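You operate a simulated robot arm through the tools that you are given. There is no shell and no other tool. Be economical: measure what you need, move in short steps, check, and stop when the job is done.

Carry out the task below with a simulated robot arm. There is one attempt and no reset: what you move stays moved.

JOB
Take the rod clamp on the deck beside the belt roll and put it away on the shelf under the orange bench. Take the tape measure and leave it on the low shelf of the white cabinet. Put the stopper tin on top of the flighted section. Put the return bracket on the wiring bench. Put the catch cup on the wiring bench away on the air unit shelf. Fetch the blue carton from the shelf under the orange bench and set it on the clear patch of the orange bench. Take the levelling foot from the brown trolley and put it on the upper shelf of the white cabinet. Do these in any order. Set down upright: tape measure, carton.

It is judged by the outcome, as a careful person would: the job done as asked, and still so three seconds after it is handed in. It fails if anything else is knocked over, pushed out of place, dropped, spilled or broken. A push-on lid holds only when it is set on centred and level and pressed home; a screw cap is set on level and turned clockwise until tight.

ROBOT AND FRAMES
A 6-joint arm with a two-finger parallel gripper on a trunk, on a base that drives. Base frame: it is fixed to the floor where the robot stands at the start and does not move with it; the origin is under the middle of the robot, x ahead of it, y to its left, z up. Units: cm, rad, N and s.
With the tool pointing down near the work surface it reaches from about 28 to 68 cm from the robot's upright axis, wherever it stands. Its first joint turns from -2.897 to 2.897 rad. Places, roughly: air unit shelf (50x12 cm) [72, -430, 86]; carton [-100, -125, 50]; catch cup (7x7x7 cm) [-30, -430, 80]; clear patch of the orange bench (20x20 cm) [-110, -158, 80]; flighted section (12x9x5 cm) [70, -40, 80]; levelling foot (16x9x6 cm) [-100, 270, 80]; low shelf of the white cabinet [380, 150, 40]; return bracket (15x4x5 cm) [-100, -370, 80]; rod clamp (11x4x3 cm) [70, -20, 80]; shelf under the orange bench (22x138 cm) [-106, -156, 46]; stopper tin [-100, -300, 75]; tape measure (8x4x7 cm) [160, -130, 80]; upper shelf of the white cabinet [380, 150, 110]; wiring bench [-20, -420, 80]. Payload 4.1 kg.
Tool frame: the origin (TCP) lies between the finger pads and is the grasp point; the fingertips stand 2.3 cm ahead of it; z points along the fingers, y is the line along which they close. Largest opening 9.4 cm; finger width 3.8, thickness 1; the body of the gripper, 5.4 by 9.6 cm, starts 3.9 cm behind the TCP.
Orientation is that of the tool frame in the base frame, as a unit quaternion [w, x, y, z]. With the fingers straight down and closing along the base's y, the tool's x points along the base's -x, its y along +y and its z along -z.

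CONTROLS
- The arm moves only by the tool jog_arm. Its argument "plan" is one flat list of numbers, 6 for each row, row after row: the shift along the base's x, y, z in cm, then the turn, a rotation vector about the base's x, y, z in rad. In form: [dx, dy, dz, rx, ry, rz, dx, dy, dz, rx, ry, rz, ...]. A call has 1 to 8 rows; each row shifts and turns the commanded pose from where the row before left it. "grip" is the opening, from 0 (shut) to 1 (fully open), set as the call begins (left out, the last holds). Each row takes 0.2 s and may step no farther than 5 cm and 0.15 rad from the row before; otherwise, or with a gripper value out of range, the whole call is refused. A pose out of reach is approached as far as the arm can. The call stops where the force on the tool passes 40 N (or 10 N more than at its start, if that is more) or the arm is blocked; 0.2 s more then pass. Each finger travels about 4.5 cm/s and halts on what it meets, pressing with about 35 N; the grip force reading is that of the motor and also rises with nothing between the fingers. The clock runs only during rows and for 0.2 s after the last one: add rows that do not move to give the fingers time. The reply holds the time, the measured pose of the TCP, the force on the tool along the base axes, the opening and the grip force, in the units named above and with some noise, with the torque about the TCP (base axes, N m) and any sound that the robot's microphone picked up.
- Cameras (640 x 400 px; columns grow to the right, rows downward): "scene" is now at [1.6, 11.35, 133.44]; the picture's right is [-0.58, -0.82, 0.00], its down [-0.39, 0.28, -0.88] and it looks along [0.71, -0.51, -0.48] (base axes); focal length 278 px, centre (320, 200). "wrist" rides on the gripper at [8.6, 1.6, -7.5] in the tool frame; the picture's right is [-0.18, 0.98, 0.00], its down [-0.58, -0.11, -0.81] and it looks along [-0.79, -0.15, 0.59] (tool axes); focal length 243 px, centre (320, 200). There is no depth. A picture from a camera that has moved, and an enlarged one, comes with that camera's place and axes in the base frame and with its lens.
- camera(camera): a new picture of that camera. The clock stands still meanwhile.
- move_column(by): slides the trunk up (or, below 0, down) by that many cm; the arm and the scene camera ride with it, the base frame stays. It gives what a move gives, with no picture.
- roll_base(legs): drives the robot by 1 to 6 legs, each [ahead, turn to the left] in cm and rad, along the robot's own axes; the way and the turn of a leg run together, so that a leg with both is an arc; at most 150 cm and 3.142 rad a leg. The arm and the cameras ride along, it lands a little off, and it stops where it bumps. It gives what a move gives.
- pan_tilt(pan, tilt): turns the head with the scene camera to pan (to the left, within 2.705 rad either way) and tilt (down, from -0.506 to 1.204), counted from straight ahead of the robot. It gives what a move gives.
- zoom(camera, box): a new picture of the part [left, top, right, bottom] of that camera's present view, enlarged. The clock stands still meanwhile.
- close_job(): hands the job in; it is judged then, once.

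Go step by step. Nothing tells you exact positions but the pictures and the camera data: compare them with the known pose of the tool, close in by small moves and look again before you grip or let go. The budget is 207 turns and 180 pictures, counting those below and the enlarged ones. Unless the task says otherwise, let go and move clear before handing in, and close with one line.

The tools are called after "Request:" as name(argument=value, ...) on one line, values as JSON. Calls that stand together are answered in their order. jog_arm: Moves the arm, as the interface text tells. Its arguments: {"type":"object","properties":{"plan":{"type":"array","items":{"type":"number"}},"grip":{"type":"number"}},"required":["plan"]} The other tools are called the same way: move_column (by) slides the trunk up or down; roll_base (legs) drives the base; pan_tilt (pan, tilt) turns the head that bears the scene camera; camera (camera) takes a picture; zoom (camera, box) takes an enlarged picture of a part of a camera's view; close_job () hands the job in.

At the start:

```text
time_s: 0.0
eef_pos: [42.7, -5.09, 105.49]
ee_rot: [0.0, 0.0, 1.0, 0.0]
contact_force: [-0.3, 0.6, -0.1]
moment: [0.01, 0.03, 0.01]
gripper_width: 9.39
gripper_force: 0.1
trunk travel left (down, up): [-27.5, 31.5]
robot x, y, heading: [0.61, -0.06, 0.0]
head pan, tilt: [-0.618, 0.503]
```

scene: 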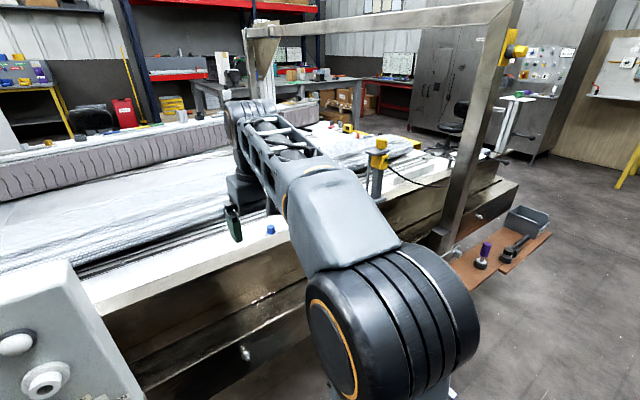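
wrist: 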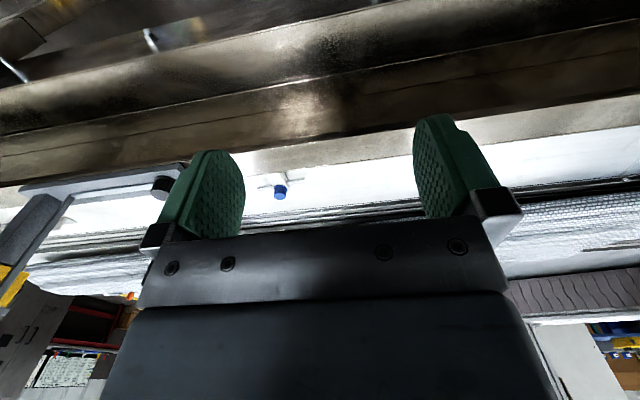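

I see the conveyor ahead and the arm over it. I'll look around to locate everything first.

Request:
pan_tilt(pan=0.3, tilt=0.4)

Request:
camera(camera="scene")

Request:
pan_tilt(pan=-1.3, tilt=0.4)

Request:
camera(camera="scene")

Request:
pan_tilt(pan=-2.3, tilt=0.4)

Request:
camera(camera="scene")

Request:
pan_tilt(pan=2.2, tilt=0.4)

Request:
camera(camera="scene")

Request:
pan_tilt(pan=-0.3, tilt=0.6)

Request:
camera(camera="scene")

```text
time_s: 1.2
eef_pos: [42.78, -5.07, 105.47]
ee_rot: [0.0, 0.0, 1.0, 0.0]
contact_force: [-1.0, -0.3, -0.5]
moment: [0.01, 0.01, 0.01]
gripper_width: 9.39
gripper_force: 0.0
trunk travel left (down, up): [-27.5, 31.5]
robot x, y, heading: [0.21, 0.03, -0.001]
head pan, tilt: [0.3, 0.4]
```

```text
177 pictures are left
camera scene: at [3.04, 19.35, 134.38], right [0.29, -0.96, 0.0], down [-0.37, -0.11, -0.92], along [0.88, 0.27, -0.39], focal length 278 px, centre (320, 200)
```

scene: 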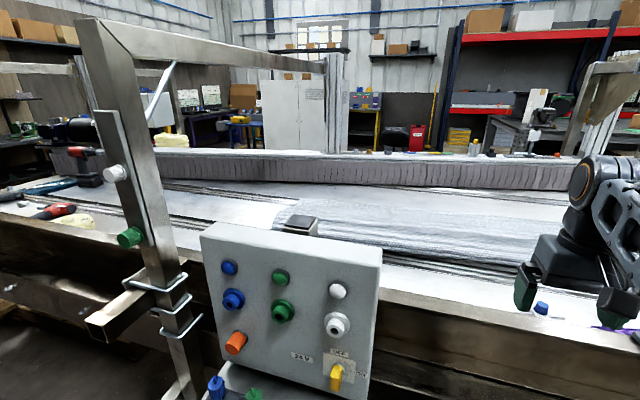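

```text
time_s: 2.9
eef_pos: [42.65, -5.17, 105.39]
ee_rot: [0.0, 0.0, 1.0, 0.0]
contact_force: [0.4, 0.4, -0.5]
moment: [0.01, -0.03, -0.01]
gripper_width: 9.4
gripper_force: 0.0
trunk travel left (down, up): [-27.5, 31.5]
robot x, y, heading: [0.11, 0.19, 0.001]
head pan, tilt: [-1.3, 0.4]
```

```text
176 pictures are left
camera scene: at [-3.33, 7.69, 134.38], right [-0.96, -0.27, 0.0], down [-0.1, 0.37, -0.92], along [0.25, -0.89, -0.39], focal length 278 px, centre (320, 200)
```

scene: 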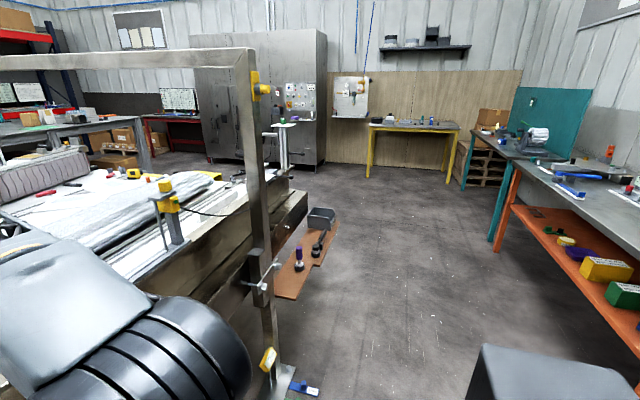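

```text
time_s: 4.2
eef_pos: [42.62, -5.11, 105.38]
ee_rot: [0.001, 0.0, 1.0, 0.0]
contact_force: [-0.7, 0.1, -0.1]
moment: [0.0, -0.01, -0.03]
gripper_width: 9.39
gripper_force: 0.1
trunk travel left (down, up): [-27.5, 31.5]
robot x, y, heading: [0.03, -0.21, -0.003]
head pan, tilt: [-2.3, 0.4]
```

```text
175 pictures are left
camera scene: at [-11.98, 9.7, 134.38], right [-0.75, 0.67, 0.0], down [0.26, 0.29, -0.92], along [-0.61, -0.69, -0.39], focal length 278 px, centre (320, 200)
```

scene: 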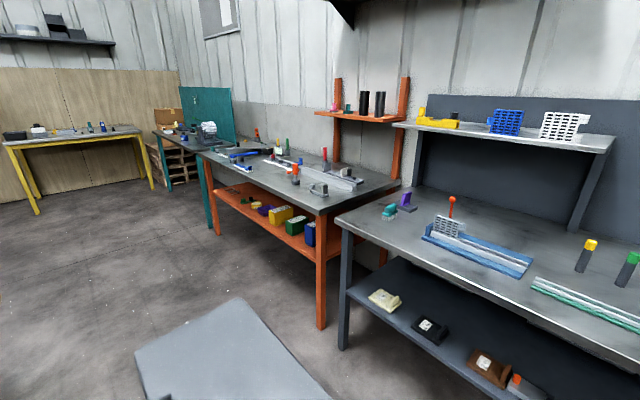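

```text
time_s: 7.8
eef_pos: [42.59, -5.06, 105.39]
ee_rot: [0.0, 0.0, 1.0, 0.0]
contact_force: [0.4, 0.5, -0.5]
moment: [0.01, -0.02, 0.0]
gripper_width: 9.4
gripper_force: 0.1
trunk travel left (down, up): [-27.5, 31.5]
robot x, y, heading: [0.02, 0.13, -0.004]
head pan, tilt: [2.201, 0.4]
```

```text
174 pictures are left
camera scene: at [-11.27, 24.1, 134.38], right [0.81, 0.59, 0.0], down [0.23, -0.31, -0.92], along [-0.54, 0.74, -0.39], focal length 278 px, centre (320, 200)
```

scene: 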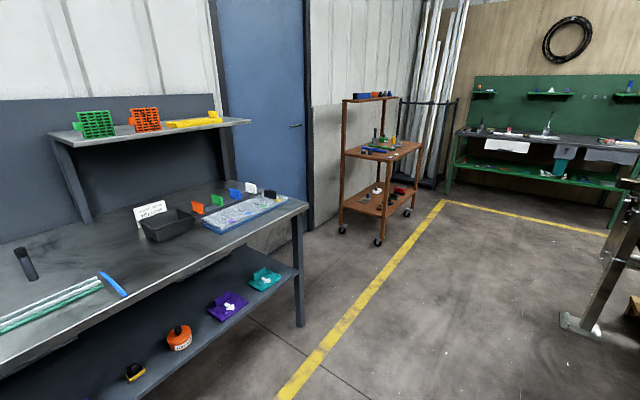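

```text
time_s: 10.0
eef_pos: [42.7, -5.07, 105.47]
ee_rot: [0.0, 0.0, 1.0, 0.0]
contact_force: [0.4, -0.9, -0.5]
moment: [-0.02, -0.01, -0.02]
gripper_width: 9.37
gripper_force: 0.1
trunk travel left (down, up): [-27.5, 31.5]
robot x, y, heading: [0.27, 0.2, 0.001]
head pan, tilt: [-0.3, 0.6]
```

```text
173 pictures are left
camera scene: at [2.63, 14.0, 132.56], right [-0.3, -0.96, 0.0], down [-0.54, 0.17, -0.83], along [0.79, -0.24, -0.56], focal length 278 px, centre (320, 200)
```

scene: 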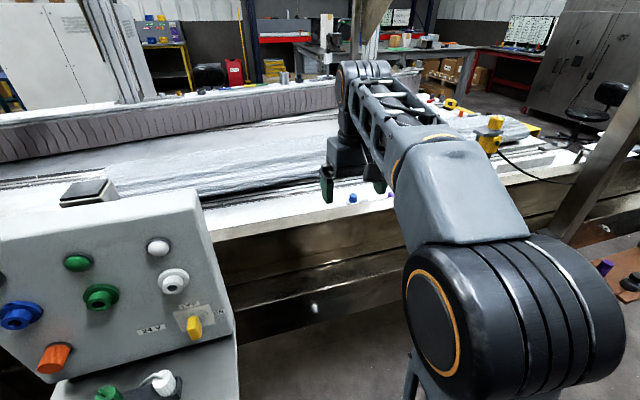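

The arm hides the deck at right. I'll swing the arm over to look with the wrist camera at the flighted section and clamp.

Request:
jog_arm(plan=[0, -5, 3, 0, 0, 0, 0, -5, 3, 0, 0, 0, 0, -5, 2, 0, 0, 0, 0, -5, 0, 0, 0, 0])

Request:
camera(camera="wrist")

Request:
camera(camera="scene")

```text
refused: row 1 steps farther than a row can; nothing moved
```

```text
172 pictures are left
camera wrist: at [34.17, -3.48, 112.97], right [0.18, 0.98, 0.0], down [0.58, -0.11, 0.81], along [0.79, -0.15, -0.59], focal length 243 px, centre (320, 200)
```

wrist: 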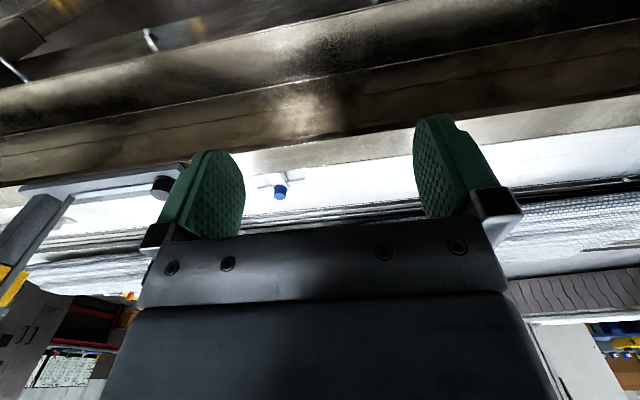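

```text
171 pictures are left
camera scene: at [2.63, 14.0, 132.56], right [-0.3, -0.96, 0.0], down [-0.54, 0.17, -0.83], along [0.79, -0.24, -0.56], focal length 278 px, centre (320, 200)
```

scene: 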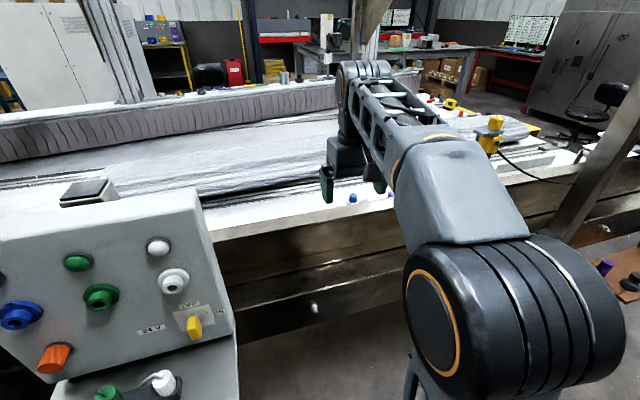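

The blue-tipped item near (75,-20) is probably the rod clamp. I'll shift the arm to see more.

Request:
jog_arm(plan=[0, -4, 3, 0, 0, 0, 0, -4, 3, 0, 0, 0, 0, -4, 3, 0, 0, 0, 0, -5, 0, 0, 0, 0, 0, -5, 0, 0, 0, 0])

Request:
camera(camera="wrist")

```text
time_s: 11.2
eef_pos: [41.61, -26.52, 111.9]
ee_rot: [0.001, 0.0, 1.0, -0.001]
contact_force: [-0.4, 0.7, 1.0]
moment: [-0.03, 0.02, 0.0]
gripper_width: 9.41
gripper_force: 0.0
out of reach, approached as far as the arm can: row 3, 4, 5
trunk travel left (down, up): [-27.5, 31.5]
robot x, y, heading: [-0.09, -0.06, -0.004]
head pan, tilt: [-0.3, 0.6]
```

```text
170 pictures are left
camera wrist: at [32.98, -24.91, 119.43], right [0.18, 0.98, 0.0], down [0.58, -0.11, 0.81], along [0.79, -0.15, -0.59], focal length 243 px, centre (320, 200)
```

wrist: 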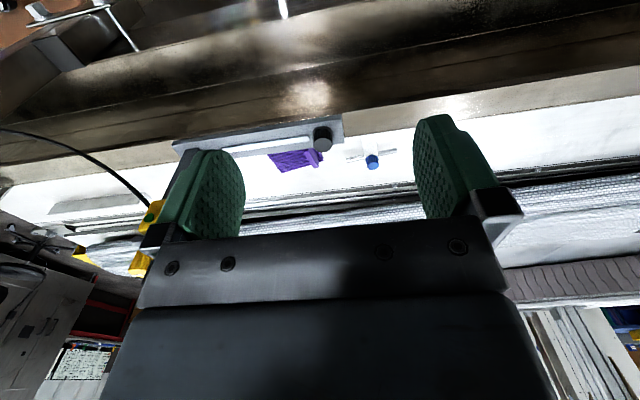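

A purple flighted piece and a white part with blue tip are seen. Zooming.

Request:
zoom(camera="wrist", box=[220, 90, 440, 220])

Request:
pan_tilt(pan=0.1, tilt=0.7)

Request:
camera(camera="scene")

```text
2.91 times, centred on (330, 155) of wrist
camera zoom: at [32.98, -24.91, 119.43], right [0.18, 0.98, 0.0], down [0.58, -0.11, 0.81], along [0.79, -0.15, -0.59], focal length 706 px, centre (291, 331)
```

zoom: 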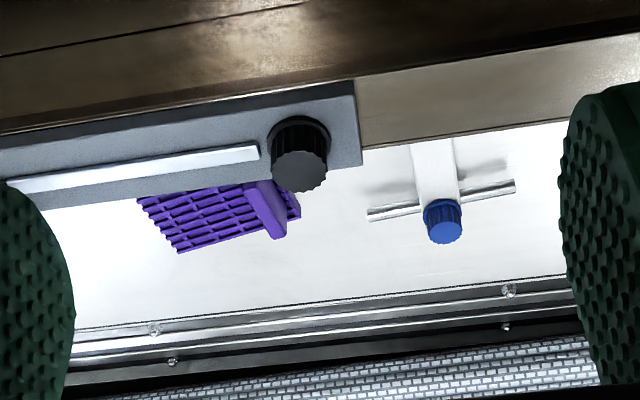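

```text
time_s: 12.1
eef_pos: [41.52, -26.42, 111.93]
ee_rot: [0.001, 0.0, 1.0, 0.0]
contact_force: [-0.5, -0.1, -0.2]
moment: [0.0, 0.01, 0.0]
gripper_width: 9.41
gripper_force: 0.1
trunk travel left (down, up): [-27.5, 31.5]
robot x, y, heading: [-0.1, 0.21, 0.0]
head pan, tilt: [0.099, 0.7]
```

```text
168 pictures are left
camera scene: at [2.64, 17.45, 131.7], right [0.1, -1.0, 0.0], down [-0.64, -0.06, -0.77], along [0.76, 0.08, -0.64], focal length 278 px, centre (320, 200)
```

scene: 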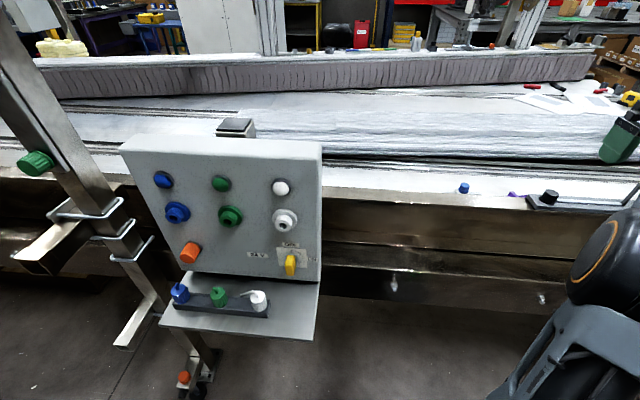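

I need to get the base closer with the control box (x≈31, y 20–55) and gantry post (33,-72) on either side. First a look down at the base surroundings.

Request:
pan_tilt(pan=-1.9, tilt=1.1)

Request:
camera(camera="scene")

Request:
pan_tilt(pan=-0.9, tilt=0.9)

Request:
camera(camera="scene")

```text
time_s: 14.0
eef_pos: [41.65, -26.41, 111.84]
ee_rot: [0.001, 0.0, 1.0, 0.0]
contact_force: [0.1, 0.2, 0.1]
moment: [0.04, 0.04, -0.03]
gripper_width: 9.41
gripper_force: 0.0
trunk travel left (down, up): [-27.5, 31.5]
robot x, y, heading: [0.12, -0.27, -0.002]
head pan, tilt: [-1.901, 1.1]
```

```text
167 pictures are left
camera scene: at [-7.85, 10.63, 128.7], right [-0.95, 0.32, 0.0], down [0.29, 0.84, -0.45], along [-0.15, -0.43, -0.89], focal length 278 px, centre (320, 200)
```

scene: 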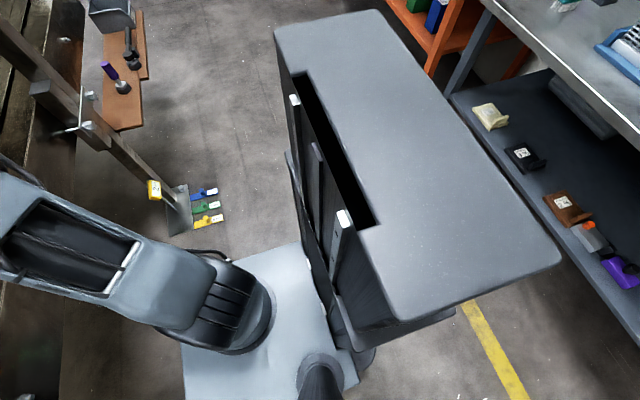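

```text
time_s: 15.3
eef_pos: [41.61, -26.45, 111.89]
ee_rot: [0.002, 0.0, 1.0, -0.001]
contact_force: [0.5, -0.6, 0.1]
moment: [0.03, -0.01, 0.0]
gripper_width: 9.41
gripper_force: 0.0
trunk travel left (down, up): [-27.5, 31.5]
robot x, y, heading: [0.06, 0.14, -0.005]
head pan, tilt: [-0.901, 0.901]
```

```text
166 pictures are left
camera scene: at [-1.13, 10.69, 130.08], right [-0.78, -0.62, 0.0], down [-0.49, 0.61, -0.62], along [0.39, -0.49, -0.78], focal length 278 px, centre (320, 200)
```

scene: 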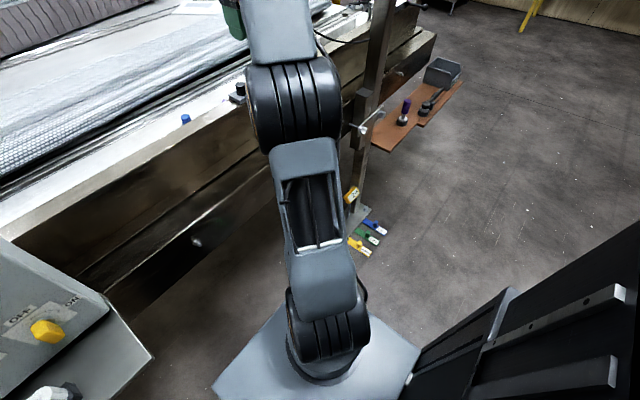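

Plan: back 12, turn right slightly, forward, straighten, ending around (20,-20) facing the deck. Arm to the centre first.

Request:
jog_arm(plan=[0, 5, 0, 0, 0, 0, 0, 5, 0, 0, 0, 0, 0, 5, 0, 0, 0, 0, 0, 5, 0, 0, 0, 0])

Request:
roll_base(legs=[[-12, 0], [0, -0.55], [38, 0], [0, 0.55]])

Request:
camera(camera="wrist")

Request:
camera(camera="scene")

```text
time_s: 16.3
eef_pos: [41.36, -6.44, 112.15]
ee_rot: [0.0, 0.0, 1.0, 0.0]
contact_force: [0.0, 0.3, -0.3]
moment: [0.01, 0.0, -0.03]
gripper_width: 9.4
gripper_force: 0.0
trunk travel left (down, up): [-27.5, 31.5]
robot x, y, heading: [0.49, 0.02, -0.006]
head pan, tilt: [-0.901, 0.901]
```

```text
time_s: 22.5
eef_pos: [60.55, -27.06, 112.2]
ee_rot: [0.0, 0.012, 1.0, 0.0]
contact_force: [-0.7, 0.1, -0.2]
moment: [0.01, 0.01, -0.01]
gripper_width: 9.4
gripper_force: 0.0
trunk travel left (down, up): [-27.5, 31.5]
robot x, y, heading: [19.24, -19.58, -0.024]
head pan, tilt: [-0.901, 0.901]
```

```text
165 pictures are left
camera wrist: at [51.95, -25.23, 119.67], right [0.21, 0.98, 0.0], down [0.58, -0.12, 0.81], along [0.79, -0.17, -0.59], focal length 243 px, centre (320, 200)
```

wrist: 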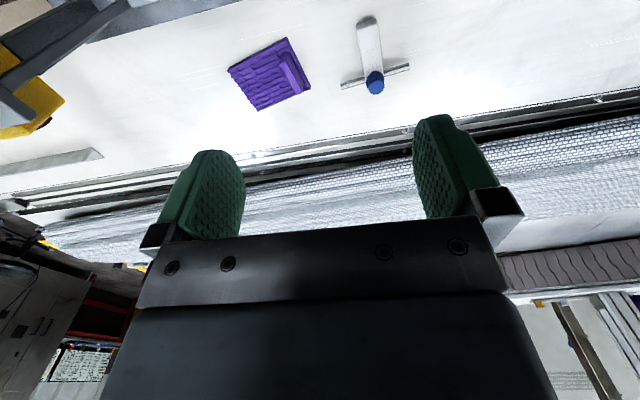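

```text
164 pictures are left
camera scene: at [18.31, -8.8, 130.08], right [-0.8, -0.6, 0.0], down [-0.47, 0.63, -0.62], along [0.37, -0.5, -0.78], focal length 278 px, centre (320, 200)
```

scene: 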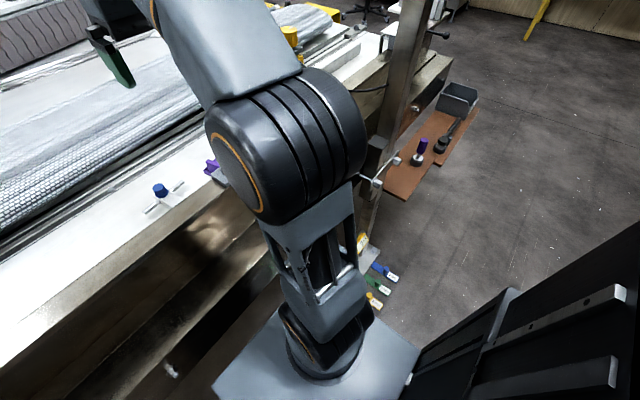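

Good view now. Zoom on the clamp.

Request:
zoom(camera="wrist", box=[220, 0, 440, 130])

Request:
zoom(camera="scene", box=[100, 140, 260, 240])

```text
2.91 times, centred on (330, 65) of wrist
camera zoom: at [51.95, -25.23, 119.67], right [0.21, 0.98, 0.0], down [0.58, -0.12, 0.81], along [0.79, -0.17, -0.59], focal length 706 px, centre (291, 593)
```

zoom: 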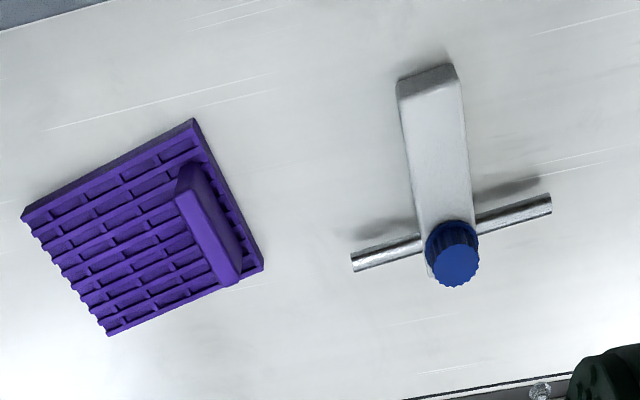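

```text
4.00 times, centred on (180, 190) of scene
camera zoom: at [18.31, -8.8, 130.08], right [-0.8, -0.6, 0.0], down [-0.47, 0.63, -0.62], along [0.37, -0.5, -0.78], focal length 1114 px, centre (880, 240)
```

zoom: 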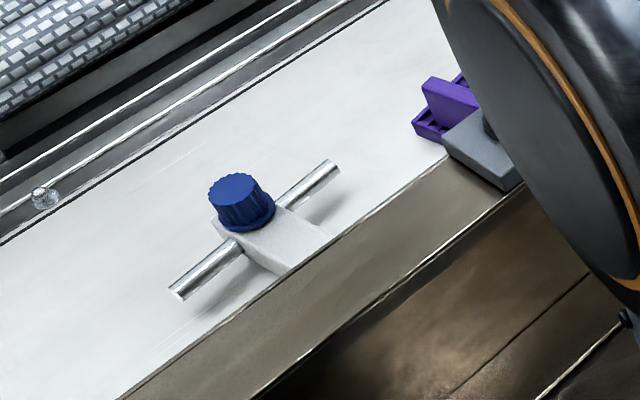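

Deck is at z≈75, clamp bar centred ~(70.5,-21.1), along x. Descending above it.

Request:
jog_arm(plan=[1.67, 1, -3.7, 0, 0, 0, 1.67, 1, -3.7, 0, 0, 0, 1.67, 1, -3.7, 0, 0, 0, 1.67, 1, -3.7, 0, 0, 0, 1.67, 1, -3.7, 0, 0, 0, 1.67, 1, -3.7, 0, 0, 0.024])

Request:
camera(camera="wrist")

```text
time_s: 23.9
eef_pos: [70.28, -20.85, 90.1]
ee_rot: [0.0, 0.001, 1.0, 0.0]
contact_force: [-0.3, 0.4, 1.5]
moment: [0.0, 0.03, 0.03]
gripper_width: 9.38
gripper_force: 0.1
trunk travel left (down, up): [-27.5, 31.5]
robot x, y, heading: [19.03, -19.67, -0.025]
head pan, tilt: [-0.901, 0.901]
```

```text
161 pictures are left
camera wrist: at [61.84, -19.21, 97.61], right [0.19, 0.98, 0.0], down [0.58, -0.11, 0.81], along [0.79, -0.15, -0.59], focal length 243 px, centre (320, 200)
```

wrist: 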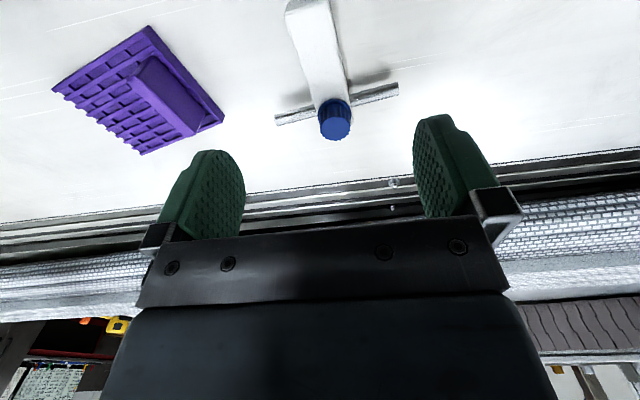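

Aligned; rotate slightly and descend.

Request:
jog_arm(plan=[0, 0, -4, 0, 0, 0.05, 0, 0, -4, 0, 0, 0.05, 0.2, 0.1, -3, 0, 0, 0, 0, 0, -1.3, 0, 0, 0])

Request:
camera(camera="wrist")

```text
time_s: 24.9
eef_pos: [70.78, -20.91, 77.56]
ee_rot: [0.0, -0.049, 0.999, 0.001]
contact_force: [0.4, -0.2, -0.4]
moment: [0.01, -0.01, 0.01]
gripper_width: 9.39
gripper_force: 0.0
trunk travel left (down, up): [-27.5, 31.5]
robot x, y, heading: [19.37, -19.89, -0.024]
head pan, tilt: [-0.901, 0.901]
```

```text
160 pictures are left
camera wrist: at [62.12, -20.17, 85.16], right [0.09, 1.0, 0.0], down [0.59, -0.05, 0.81], along [0.8, -0.07, -0.59], focal length 243 px, centre (320, 200)
```

wrist: 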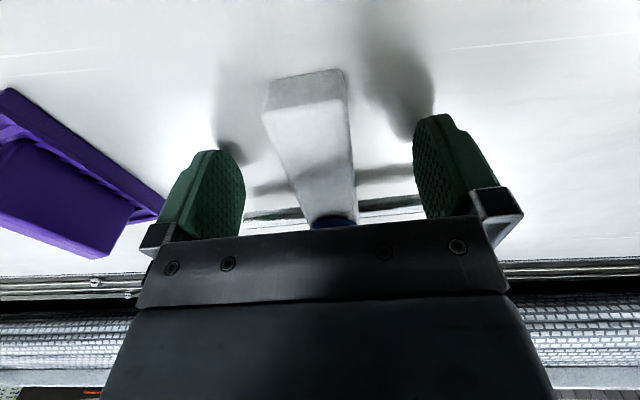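

The bar lies between the fingers; closing.

Request:
jog_arm(plan=[0, 0, 0, 0, 0, 0, 0, 0, 0, 0, 0, 0, 0, 0, 0, 0, 0, 0, 0, 0, 0, 0, 0, 0, 0, 0, 0, 0, 0, 0], grip=0)

Request:
jog_arm(plan=[0, 0, 2, 0, 0, 0, 0, 0, 4, 0, 0, 0])

Request:
camera(camera="wrist")

```text
time_s: 26.1
eef_pos: [70.75, -20.83, 77.7]
ee_rot: [0.001, -0.05, 0.999, 0.0]
contact_force: [1.0, -0.1, -0.1]
moment: [0.03, 0.0, 0.01]
gripper_width: 3.17
gripper_force: 35.5
trunk travel left (down, up): [-27.5, 31.5]
robot x, y, heading: [19.17, -19.12, -0.027]
head pan, tilt: [-0.901, 0.901]
```

```text
time_s: 26.7
eef_pos: [70.75, -20.56, 83.8]
ee_rot: [0.0, -0.049, 0.999, 0.0]
contact_force: [0.2, 0.2, -0.9]
moment: [-0.03, 0.05, -0.03]
gripper_width: 3.15
gripper_force: 35.2
trunk travel left (down, up): [-27.5, 31.5]
robot x, y, heading: [19.17, -19.3, -0.024]
head pan, tilt: [-0.901, 0.901]
```

```text
159 pictures are left
camera wrist: at [62.06, -19.94, 91.35], right [0.09, 1.0, 0.0], down [0.59, -0.05, 0.81], along [0.8, -0.07, -0.59], focal length 243 px, centre (320, 200)
```

wrist: 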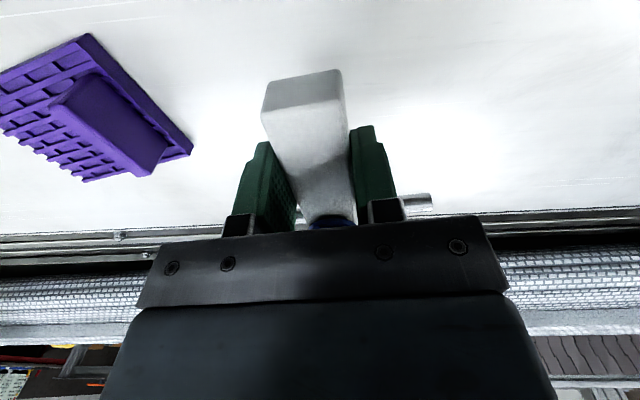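

Grip is good, but to place under the orange bench I need a near-horizontal grasp. I'll set the clamp back, roll the wrist by π so the camera is on top, and regrasp the bar's near end with a pitched tool.

Request:
jog_arm(plan=[0, 0, -4, 0, 0, 0, 0, 0, -2, 0, 0, 0])

Request:
jog_arm(plan=[0, 0, 0, 0, 0, 0, 0, 0, 0, 0, 0, 0, 0, 0, 0, 0, 0, 0, 0, 0, 0, 0, 0, 0, 0, 0, 4, 0, 0, 0, 0, 0, 5, 0, 0, 0, -4, 0, 2, 0, 0, 0.15, -4, 0, 2, 0, 0, 0.15], grip=1)

Request:
jog_arm(plan=[-4, 0, 2, 0, 0, 0.15, -4, 0, 2, 0, 0, 0.15, 0, 0, 0, 0, 0, 0.15, 0, 0, 0, 0, 0, 0.15, 0, 0, 0, 0, 0, 0.15, 0, 0, 0, 0, 0, 0.15, 0, 0, 0, 0, 0, 0.15, 0, 0, 0, 0, 0, 0.15])

Request:
jog_arm(plan=[0, 0, 0, 0, 0, 0.15, 0, 0, 0, 0, 0, 0.15, 0, 0, 0, 0, 0, 0.15, 0, 0, 0, 0, 0, 0.15, 0, 0, 0, 0, 0, 0.15, 0, 0, 0, 0, 0, 0.15, 0, 0, 0, 0, 0, 0.15, 0, 0, 0, 0, 0, 0.15])

Request:
jog_arm(plan=[0, 0, 0, 0, 0, 0.15, 0, 0, 0, 0, 0, 0.15, 0, 0, 0, 0, 0, 0.14])

Request:
camera(camera="wrist")

```text
time_s: 27.3
eef_pos: [70.76, -20.87, 77.6]
ee_rot: [0.0, -0.05, 0.999, 0.0]
contact_force: [0.8, -0.1, 0.2]
moment: [0.01, 0.06, -0.01]
gripper_width: 3.17
gripper_force: 34.9
trunk travel left (down, up): [-27.5, 31.5]
robot x, y, heading: [19.27, -19.26, -0.024]
head pan, tilt: [-0.901, 0.901]
```

```text
time_s: 29.1
eef_pos: [62.82, -21.04, 90.66]
ee_rot: [0.0, -0.199, 0.98, 0.001]
contact_force: [-0.9, 0.4, -0.7]
moment: [-0.02, 0.02, 0.01]
gripper_width: 9.39
gripper_force: 0.0
trunk travel left (down, up): [-27.5, 31.5]
robot x, y, heading: [19.17, -19.67, -0.022]
head pan, tilt: [-0.901, 0.901]
```

```text
time_s: 29.5
eef_pos: [61.55, -20.83, 91.56]
ee_rot: [0.012, -0.228, 0.974, 0.0]
contact_force: [14.0, 2.1, -8.8]
moment: [-0.33, -0.56, -0.65]
gripper_width: 9.22
gripper_force: 0.1
trunk travel left (down, up): [-27.5, 31.5]
robot x, y, heading: [19.44, -19.17, -0.028]
head pan, tilt: [-0.901, 0.901]
stopped in row 1: the force on the tool passed its limit at 103 N (the readings are from after the stop); the commanded pose is now the measured one
```

```text
time_s: 29.9
eef_pos: [61.91, -20.6, 91.58]
ee_rot: [0.017, -0.274, 0.962, 0.002]
contact_force: [18.2, 6.6, -12.8]
moment: [-0.43, -0.9, -0.99]
gripper_width: 9.24
gripper_force: 0.0
trunk travel left (down, up): [-27.5, 31.5]
robot x, y, heading: [19.13, -19.84, -0.022]
head pan, tilt: [-0.901, 0.901]
stopped in row 1: the force on the tool passed its limit at 47 N (the readings are from after the stop); the commanded pose is now the measured one
```

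```text
time_s: 30.2
eef_pos: [62.09, -20.18, 91.69]
ee_rot: [0.022, -0.306, 0.952, 0.004]
contact_force: [14.7, 7.5, -9.3]
moment: [-0.24, -0.7, -0.84]
gripper_width: 9.28
gripper_force: 0.2
trunk travel left (down, up): [-27.5, 31.5]
robot x, y, heading: [19.17, -19.72, -0.025]
head pan, tilt: [-0.901, 0.901]
stopped in row 1: the force on the tool passed its limit at 45 N (the readings are from after the stop); the commanded pose is now the measured one
```

```text
158 pictures are left
camera wrist: at [54.03, -24.18, 98.82], right [-0.42, 0.91, 0.0], down [0.5, 0.23, 0.83], along [0.75, 0.35, -0.55], focal length 243 px, centre (320, 200)
```

wrist: 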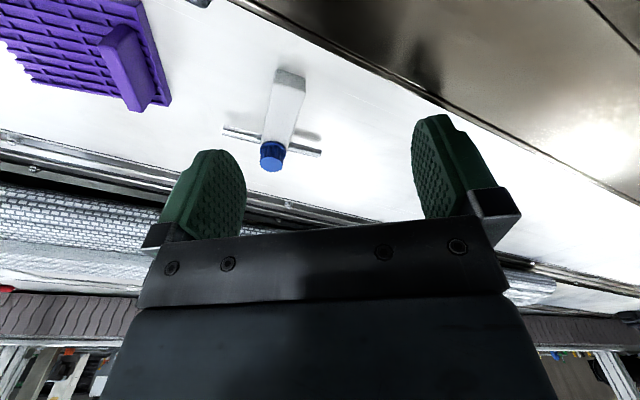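

Contact with something while retracting; look before anything more.

Request:
pan_tilt(pan=-0.4, tilt=0.7)

Request:
camera(camera="scene")

```text
time_s: 31.1
eef_pos: [62.19, -20.21, 91.55]
ee_rot: [0.022, -0.306, 0.952, 0.002]
contact_force: [23.7, 12.5, -9.1]
moment: [-0.06, -0.79, -1.45]
gripper_width: 9.25
gripper_force: 0.1
trunk travel left (down, up): [-27.5, 31.5]
robot x, y, heading: [19.0, -19.31, -0.018]
head pan, tilt: [-0.4, 0.7]
```

```text
157 pictures are left
camera scene: at [21.85, -6.11, 131.68], right [-0.41, -0.91, 0.0], down [-0.59, 0.26, -0.76], along [0.7, -0.31, -0.65], focal length 278 px, centre (320, 200)
```

scene: 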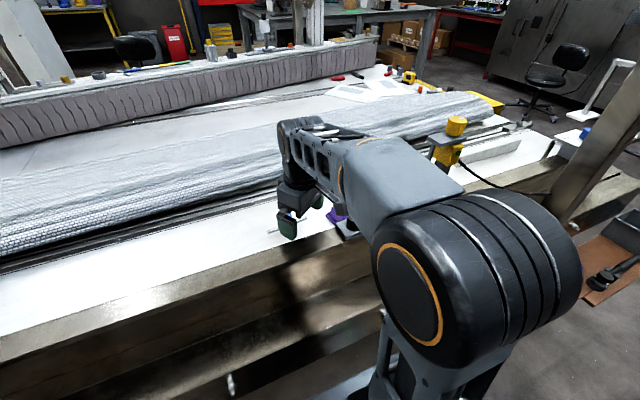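

Likely the camera bracket pressed on the forearm in the folded pose. I'll go forward and up, then roll higher.

Request:
jog_arm(plan=[2, 0, 2, 0, 0, 0, 2, 0, 4, 0, 0, 0, 0, 0, 5, 0, 0, 0, 0, 0, 5, 0, 0, 0])

```text
time_s: 32.1
eef_pos: [66.21, -20.36, 108.05]
ee_rot: [0.022, -0.306, 0.952, 0.003]
contact_force: [0.6, 0.5, 0.6]
moment: [0.03, -0.03, -0.01]
gripper_width: 9.4
gripper_force: 0.0
trunk travel left (down, up): [-27.5, 31.5]
robot x, y, heading: [19.3, -19.56, -0.018]
head pan, tilt: [-0.4, 0.7]
```

Free now. Continue rolling about z.

Request:
jog_arm(plan=[0, 0, 0, 0, 0, 0.15, 0, 0, 0, 0, 0, 0.15, 0, 0, 0, 0, 0, 0.15, 0, 0, 0, 0, 0, 0.15, 0, 0, 0, 0, 0, 0.15, 0, 0, 0, 0, 0, 0.15, 0, 0, 0, 0, 0, 0.15, 0, 0, 0, 0, 0, 0.15])

Request:
jog_arm(plan=[0, 0, 0, 0, 0, 0.15, 0, 0, 0, 0, 0, 0.15, 0, 0, 0, 0, 0, 0.15, 0, 0, 0, 0, 0, 0.15, 0, 0, 0, 0, 0, 0.15, 0, 0, 0, 0, 0, 0.15, 0, 0, 0, 0, 0, 0.15, 0, 0, 0, 0, 0, 0.15])

```text
time_s: 33.9
eef_pos: [65.85, -20.45, 107.83]
ee_rot: [-0.016, 0.791, -0.611, -0.015]
contact_force: [-0.5, -0.5, 0.1]
moment: [-0.02, 0.02, -0.05]
gripper_width: 9.4
gripper_force: 0.1
trunk travel left (down, up): [-27.5, 31.5]
robot x, y, heading: [18.98, -19.07, -0.021]
head pan, tilt: [-0.4, 0.7]
```

```text
time_s: 35.7
eef_pos: [65.96, -19.22, 107.72]
ee_rot: [-0.004, 0.998, -0.062, -0.022]
contact_force: [-1.3, -0.1, -0.5]
moment: [0.02, -0.01, -0.02]
gripper_width: 9.4
gripper_force: 0.2
out of reach, approached as far as the arm can: row 8
trunk travel left (down, up): [-27.5, 31.5]
robot x, y, heading: [19.15, -19.79, -0.021]
head pan, tilt: [-0.4, 0.7]
```

Near the joint limit at ~π. I'll pitch the tool forward and then check what roll corrections are reachable.

Request:
jog_arm(plan=[0, 0, 0, 0, -0.15, 0, 0, 0, 0, 0, -0.15, 0, 0, 0, 0, 0, -0.15, 0, 0, 0, 0, 0, -0.15, 0, 0, 0, 0, 0, -0.15, 0, 0, 0, 0, 0, -0.15, 0, 0, 0, 0, 0, -0.15, 0])

Request:
camera(camera="wrist")

Request:
camera(camera="scene")

```text
time_s: 37.3
eef_pos: [66.0, -19.17, 107.85]
ee_rot: [-0.033, 0.874, -0.051, 0.483]
contact_force: [-0.5, -0.1, -0.2]
moment: [-0.03, 0.02, -0.02]
gripper_width: 9.39
gripper_force: 0.0
trunk travel left (down, up): [-27.5, 31.5]
robot x, y, heading: [19.44, -19.78, -0.022]
head pan, tilt: [-0.4, 0.7]
```

```text
156 pictures are left
camera wrist: at [64.3, -22.0, 119.01], right [-0.16, -0.95, -0.26], down [-0.98, 0.17, -0.05], along [0.09, 0.25, -0.96], focal length 243 px, centre (320, 200)
```

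wrist: 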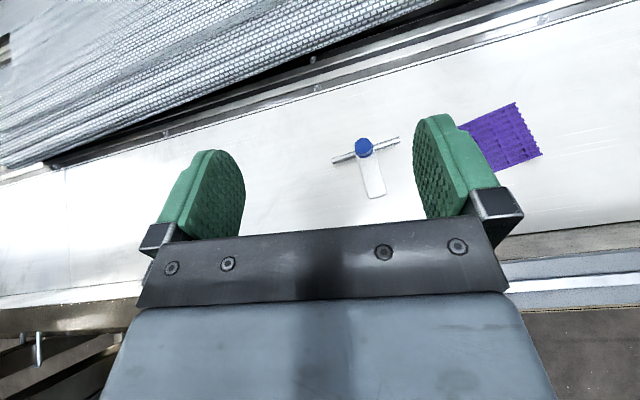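

```text
155 pictures are left
camera scene: at [21.56, -6.25, 131.7], right [-0.41, -0.91, 0.0], down [-0.59, 0.26, -0.76], along [0.7, -0.31, -0.64], focal length 278 px, centre (320, 200)
```

scene: 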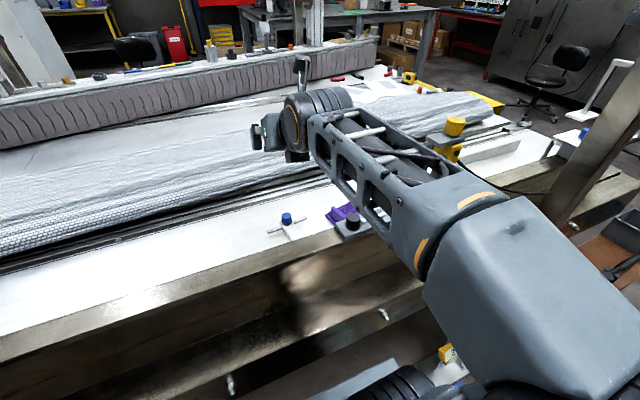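

Pitched fine and the view is upright now. Correct the roll and heading a bit.

Request:
jog_arm(plan=[0, 0, 0, -0.052, 0, 0.07, 0, 0, 0, -0.052, 0, 0.07])

```text
time_s: 37.9
eef_pos: [65.71, -14.83, 107.65]
ee_rot: [-0.021, 0.876, 0.034, 0.481]
contact_force: [0.6, 0.5, 0.8]
moment: [0.04, -0.04, -0.02]
gripper_width: 9.42
gripper_force: 0.0
out of reach, approached as far as the arm can: row 1, 2
trunk travel left (down, up): [-27.5, 31.5]
robot x, y, heading: [19.35, -19.56, -0.026]
head pan, tilt: [-0.4, 0.7]
```

The flipped roll is only reachable when the arm azimuth exceeds the tool heading, so I shift the base ~8 cm to the right.

Request:
roll_base(legs=[[-9, 0], [0, -0.7], [12, 0], [0, 0.72]])

Request:
jog_arm(plan=[0, 0, 0, 0, 0, 0, 0, 0, 0, 0, 0, 0])

Request:
camera(camera="wrist")

```text
time_s: 41.3
eef_pos: [50.19, -46.69, 108.04]
ee_rot: [0.146, 0.833, -0.27, 0.461]
contact_force: [-6.6, 10.3, 3.8]
moment: [0.18, -0.02, 0.64]
gripper_width: 9.41
gripper_force: 0.0
trunk travel left (down, up): [-27.5, 31.5]
robot x, y, heading: [11.55, -20.81, -0.728]
head pan, tilt: [-0.4, 0.7]
stopped in leg 3: the force on the tool passed its limit at 101 N (the readings are from after the stop); the commanded pose is now the measured one
```

```text
time_s: 41.9
eef_pos: [50.15, -46.64, 108.11]
ee_rot: [0.146, 0.832, -0.27, 0.462]
contact_force: [-6.6, 15.2, 4.2]
moment: [0.24, -0.32, 0.78]
gripper_width: 9.38
gripper_force: 0.0
trunk travel left (down, up): [-27.5, 31.5]
robot x, y, heading: [11.99, -20.59, -0.727]
head pan, tilt: [-0.4, 0.7]
```

```text
154 pictures are left
camera wrist: at [47.95, -47.05, 119.43], right [-0.65, -0.74, -0.16], down [-0.74, 0.67, -0.06], along [0.15, 0.08, -0.98], focal length 243 px, centre (320, 200)
```

wrist: 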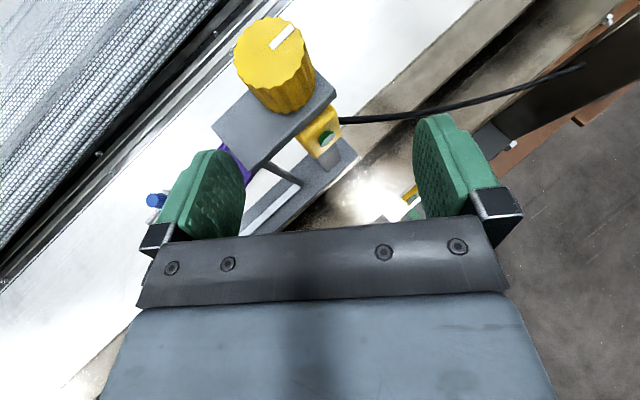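

I touched the yellow-knobbed sensor post at about (58,-49). Backing off and checking it.

Request:
roll_base(legs=[[-5, 0]])

Request:
camera(camera="wrist")

Request:
camera(camera="scene")

```text
time_s: 42.9
eef_pos: [46.54, -43.48, 107.86]
ee_rot: [0.145, 0.833, -0.27, 0.46]
contact_force: [0.4, 0.7, 0.3]
moment: [-0.02, -0.04, 0.0]
gripper_width: 9.39
gripper_force: 0.1
trunk travel left (down, up): [-27.5, 31.5]
robot x, y, heading: [8.08, -17.33, -0.729]
head pan, tilt: [-0.4, 0.7]
```

```text
153 pictures are left
camera wrist: at [44.3, -43.92, 119.3], right [-0.65, -0.74, -0.16], down [-0.74, 0.67, -0.06], along [0.15, 0.08, -0.99], focal length 243 px, centre (320, 200)
```

wrist: 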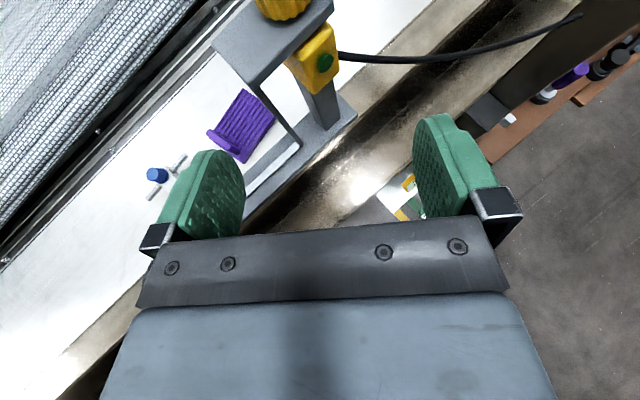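

```text
152 pictures are left
camera scene: at [18.58, -8.52, 131.7], right [-0.9, -0.43, 0.0], down [-0.28, 0.58, -0.76], along [0.33, -0.69, -0.64], focal length 278 px, centre (320, 200)
```

scene: 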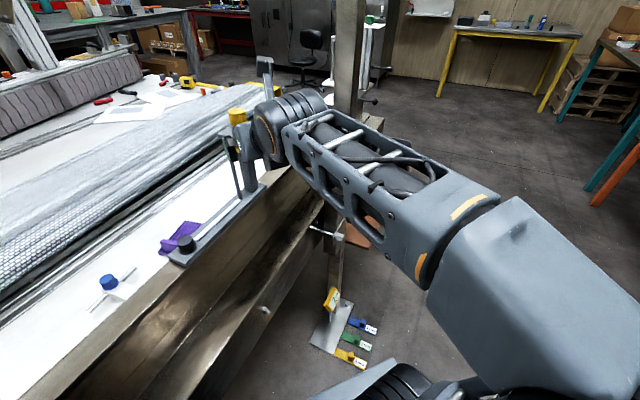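

The post looks fixed and intact. I'll raise the column 20 cm to clear it, drive the 14 cm, straighten, then come back down.

Request:
move_column(by=20)

Request:
roll_base(legs=[[13.5, 0], [0, 0.73]])

Request:
move_column(by=-20)

Request:
camera(camera="wrist")

```text
time_s: 45.0
eef_pos: [46.62, -43.57, 127.95]
ee_rot: [0.147, 0.833, -0.271, 0.46]
contact_force: [-0.2, -0.4, -0.5]
moment: [0.0, -0.02, 0.01]
gripper_width: 9.4
gripper_force: 0.1
trunk travel left (down, up): [-47.5, 11.5]
robot x, y, heading: [8.31, -17.11, -0.726]
head pan, tilt: [-0.4, 0.7]
```

```text
time_s: 47.2
eef_pos: [59.97, -46.31, 127.86]
ee_rot: [0.11, 0.851, -0.205, 0.471]
contact_force: [-0.1, 0.3, -0.3]
moment: [-0.01, -0.04, -0.01]
gripper_width: 9.4
gripper_force: 0.0
trunk travel left (down, up): [-47.5, 11.5]
robot x, y, heading: [18.25, -26.19, -0.595]
head pan, tilt: [-0.4, 0.7]
stopped in leg 2: the robot was blocked; the commanded pose is now the measured one
```

```text
time_s: 48.9
eef_pos: [60.0, -46.3, 111.59]
ee_rot: [0.117, 0.843, -0.2, 0.485]
contact_force: [2.7, -1.2, 6.4]
moment: [-0.25, 0.23, 0.16]
gripper_width: 9.36
gripper_force: 0.0
trunk travel left (down, up): [-29.9, 29.1]
robot x, y, heading: [17.79, -26.04, -0.593]
head pan, tilt: [-0.4, 0.7]
stopped: the force on the tool passed its limit at 55 N (the readings are from after the stop); the commanded pose is now the measured one
```

```text
151 pictures are left
camera wrist: at [57.57, -46.87, 122.83], right [-0.53, -0.84, -0.16], down [-0.83, 0.54, -0.1], along [0.17, 0.08, -0.98], focal length 243 px, centre (320, 200)
```

wrist: 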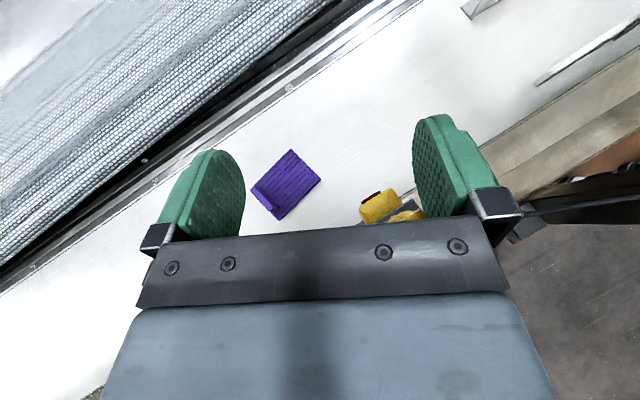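

Robot's base corner met the deck while turning and the gripper touched the knob top. Raise again; the base position is good enough, so I'll swing the arm instead.

Request:
move_column(by=16)

Request:
camera(camera="wrist")

Request:
jog_arm(plan=[0, 3.7, 0, 0, 0, 0.09, 0, 3.7, 0, 0, 0, 0.09, 0, 3.7, 0, 0, 0, 0.09, 0, 3.7, 0, 0, 0, 0.09, 0, 3.7, 0, 0, 0, 0.09, 0, 3.7, 0, 0, 0, 0.09])

Request:
camera(camera="wrist")

Request:
camera(camera="scene")

```text
time_s: 50.7
eef_pos: [60.13, -46.45, 127.43]
ee_rot: [0.116, 0.844, -0.201, 0.484]
contact_force: [0.5, 0.2, 0.2]
moment: [-0.01, 0.02, 0.0]
gripper_width: 9.38
gripper_force: 0.0
trunk travel left (down, up): [-45.9, 13.1]
robot x, y, heading: [18.14, -26.27, -0.593]
head pan, tilt: [-0.4, 0.7]
```

```text
150 pictures are left
camera wrist: at [57.66, -46.94, 138.77], right [-0.53, -0.83, -0.16], down [-0.83, 0.54, -0.09], along [0.16, 0.08, -0.98], focal length 243 px, centre (320, 200)
```

wrist: 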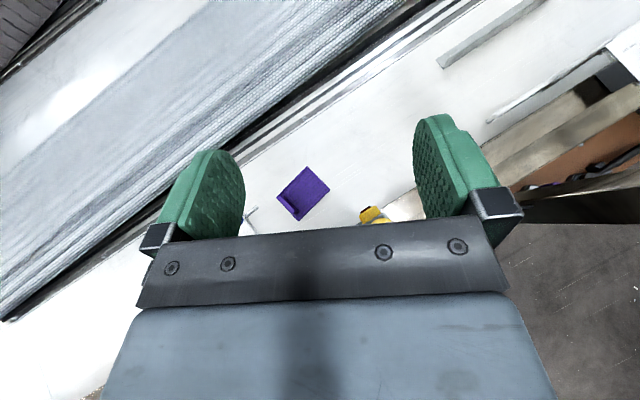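

```text
time_s: 52.1
eef_pos: [60.07, -24.4, 127.36]
ee_rot: [-0.017, 0.867, 0.032, 0.497]
contact_force: [0.0, 0.4, 0.4]
moment: [0.01, -0.01, 0.0]
gripper_width: 9.42
gripper_force: 0.1
trunk travel left (down, up): [-45.9, 13.1]
robot x, y, heading: [17.99, -26.13, -0.594]
head pan, tilt: [-0.4, 0.7]
```

```text
149 pictures are left
camera wrist: at [58.22, -26.21, 138.61], right [-0.02, -0.99, -0.16], down [-0.99, 0.04, -0.09], along [0.1, 0.15, -0.98], focal length 243 px, centre (320, 200)
```

wrist: 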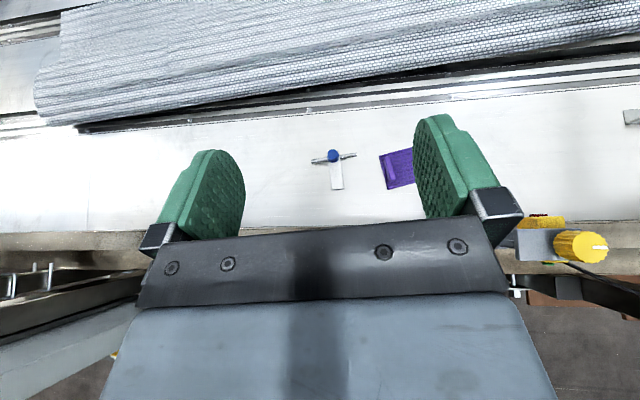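

```text
148 pictures are left
camera scene: at [27.23, -16.14, 150.1], right [-0.84, -0.55, 0.0], down [-0.35, 0.54, -0.77], along [0.42, -0.64, -0.64], focal length 278 px, centre (320, 200)
```

scene: 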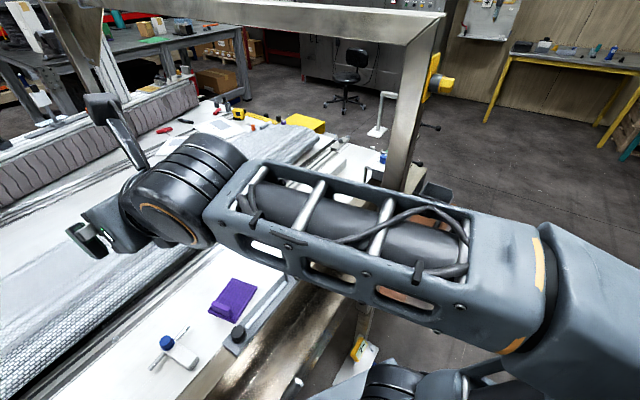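

Orientation is right. Lower the column to bring the TCP to z≈86 behind the clamp.

Request:
jog_arm(plan=[-1.5, 1.2, 0, 0, 0, 0.015, -1.5, 1.2, 0, 0, 0, 0])

Request:
move_column(by=-40)

Request:
camera(camera="wrist")

Request:
camera(camera="scene")

```text
time_s: 52.7
eef_pos: [57.19, -22.09, 127.29]
ee_rot: [-0.021, 0.867, 0.039, 0.496]
contact_force: [0.3, -0.8, 0.4]
moment: [0.03, 0.03, -0.04]
gripper_width: 9.4
gripper_force: 0.1
trunk travel left (down, up): [-45.9, 13.1]
robot x, y, heading: [18.25, -26.18, -0.592]
head pan, tilt: [-0.4, 0.7]
```

```text
time_s: 55.6
eef_pos: [57.19, -22.09, 95.15]
ee_rot: [-0.02, 0.858, 0.043, 0.512]
contact_force: [1.5, 0.4, 7.1]
moment: [-0.42, 0.05, 0.15]
gripper_width: 9.39
gripper_force: 0.2
trunk travel left (down, up): [-12.5, 46.5]
robot x, y, heading: [18.25, -25.91, -0.594]
head pan, tilt: [-0.4, 0.7]
stopped: the force on the tool passed its limit at 58 N (the readings are from after the stop); the commanded pose is now the measured one
```

```text
147 pictures are left
camera wrist: at [54.9, -23.84, 106.33], right [0.01, -0.99, -0.15], down [-0.99, 0.01, -0.13], along [0.13, 0.15, -0.98], focal length 243 px, centre (320, 200)
```

wrist: 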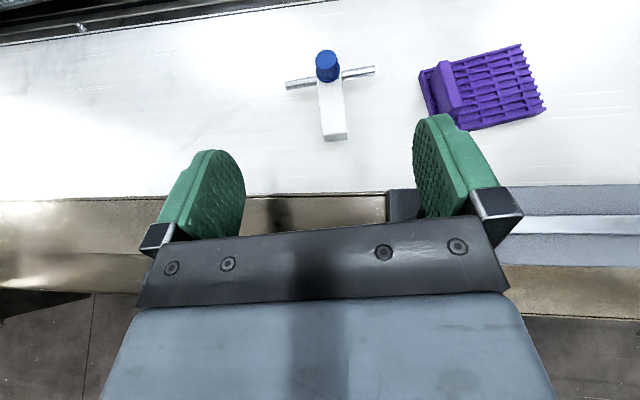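

```text
146 pictures are left
camera scene: at [27.17, -16.12, 116.63], right [-0.84, -0.55, 0.0], down [-0.35, 0.54, -0.77], along [0.42, -0.64, -0.64], focal length 278 px, centre (320, 200)
```

scene: 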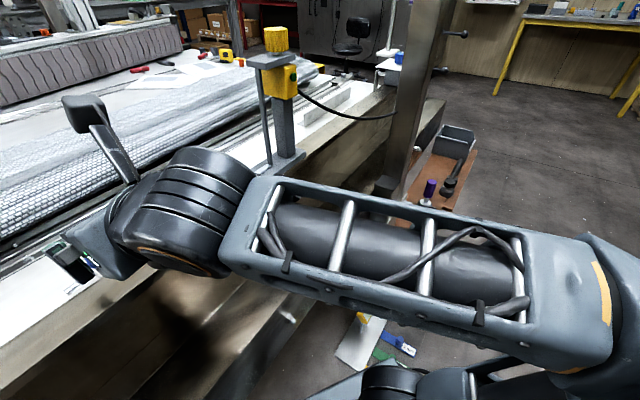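

The right finger touched the bracket's black knob (~(56.5,-28,92)). I'll rise, narrow the grip, pitch to ~50° down and come in at x≈68, y≈-20.7.

Request:
jog_arm(plan=[0, 0.4, 4, 0, 0, 0, 2, 0.3, 3, 0, 0.11, -0.03, 3.5, 0.3, 0, 0, 0.11, -0.03, 3.5, 0.3, 0, 0, 0.11, -0.03], grip=0.6)

Request:
camera(camera="wrist")

```text
time_s: 56.6
eef_pos: [66.41, -20.78, 102.08]
ee_rot: [-0.002, 0.932, -0.001, 0.364]
contact_force: [-0.6, -0.1, 0.8]
moment: [0.04, -0.01, 0.02]
gripper_width: 5.64
gripper_force: 0.1
trunk travel left (down, up): [-12.5, 46.5]
robot x, y, heading: [18.41, -26.15, -0.587]
head pan, tilt: [-0.4, 0.7]
```

```text
145 pictures are left
camera wrist: at [67.8, -22.56, 113.5], right [-0.13, -0.98, -0.13], down [-0.97, 0.1, 0.2], along [-0.19, 0.15, -0.97], focal length 243 px, centre (320, 200)
```

wrist: 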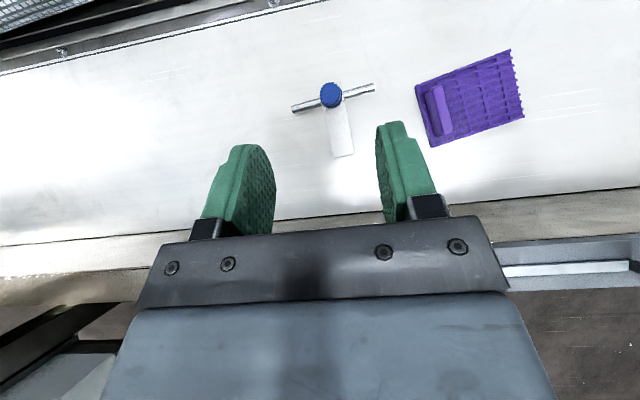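

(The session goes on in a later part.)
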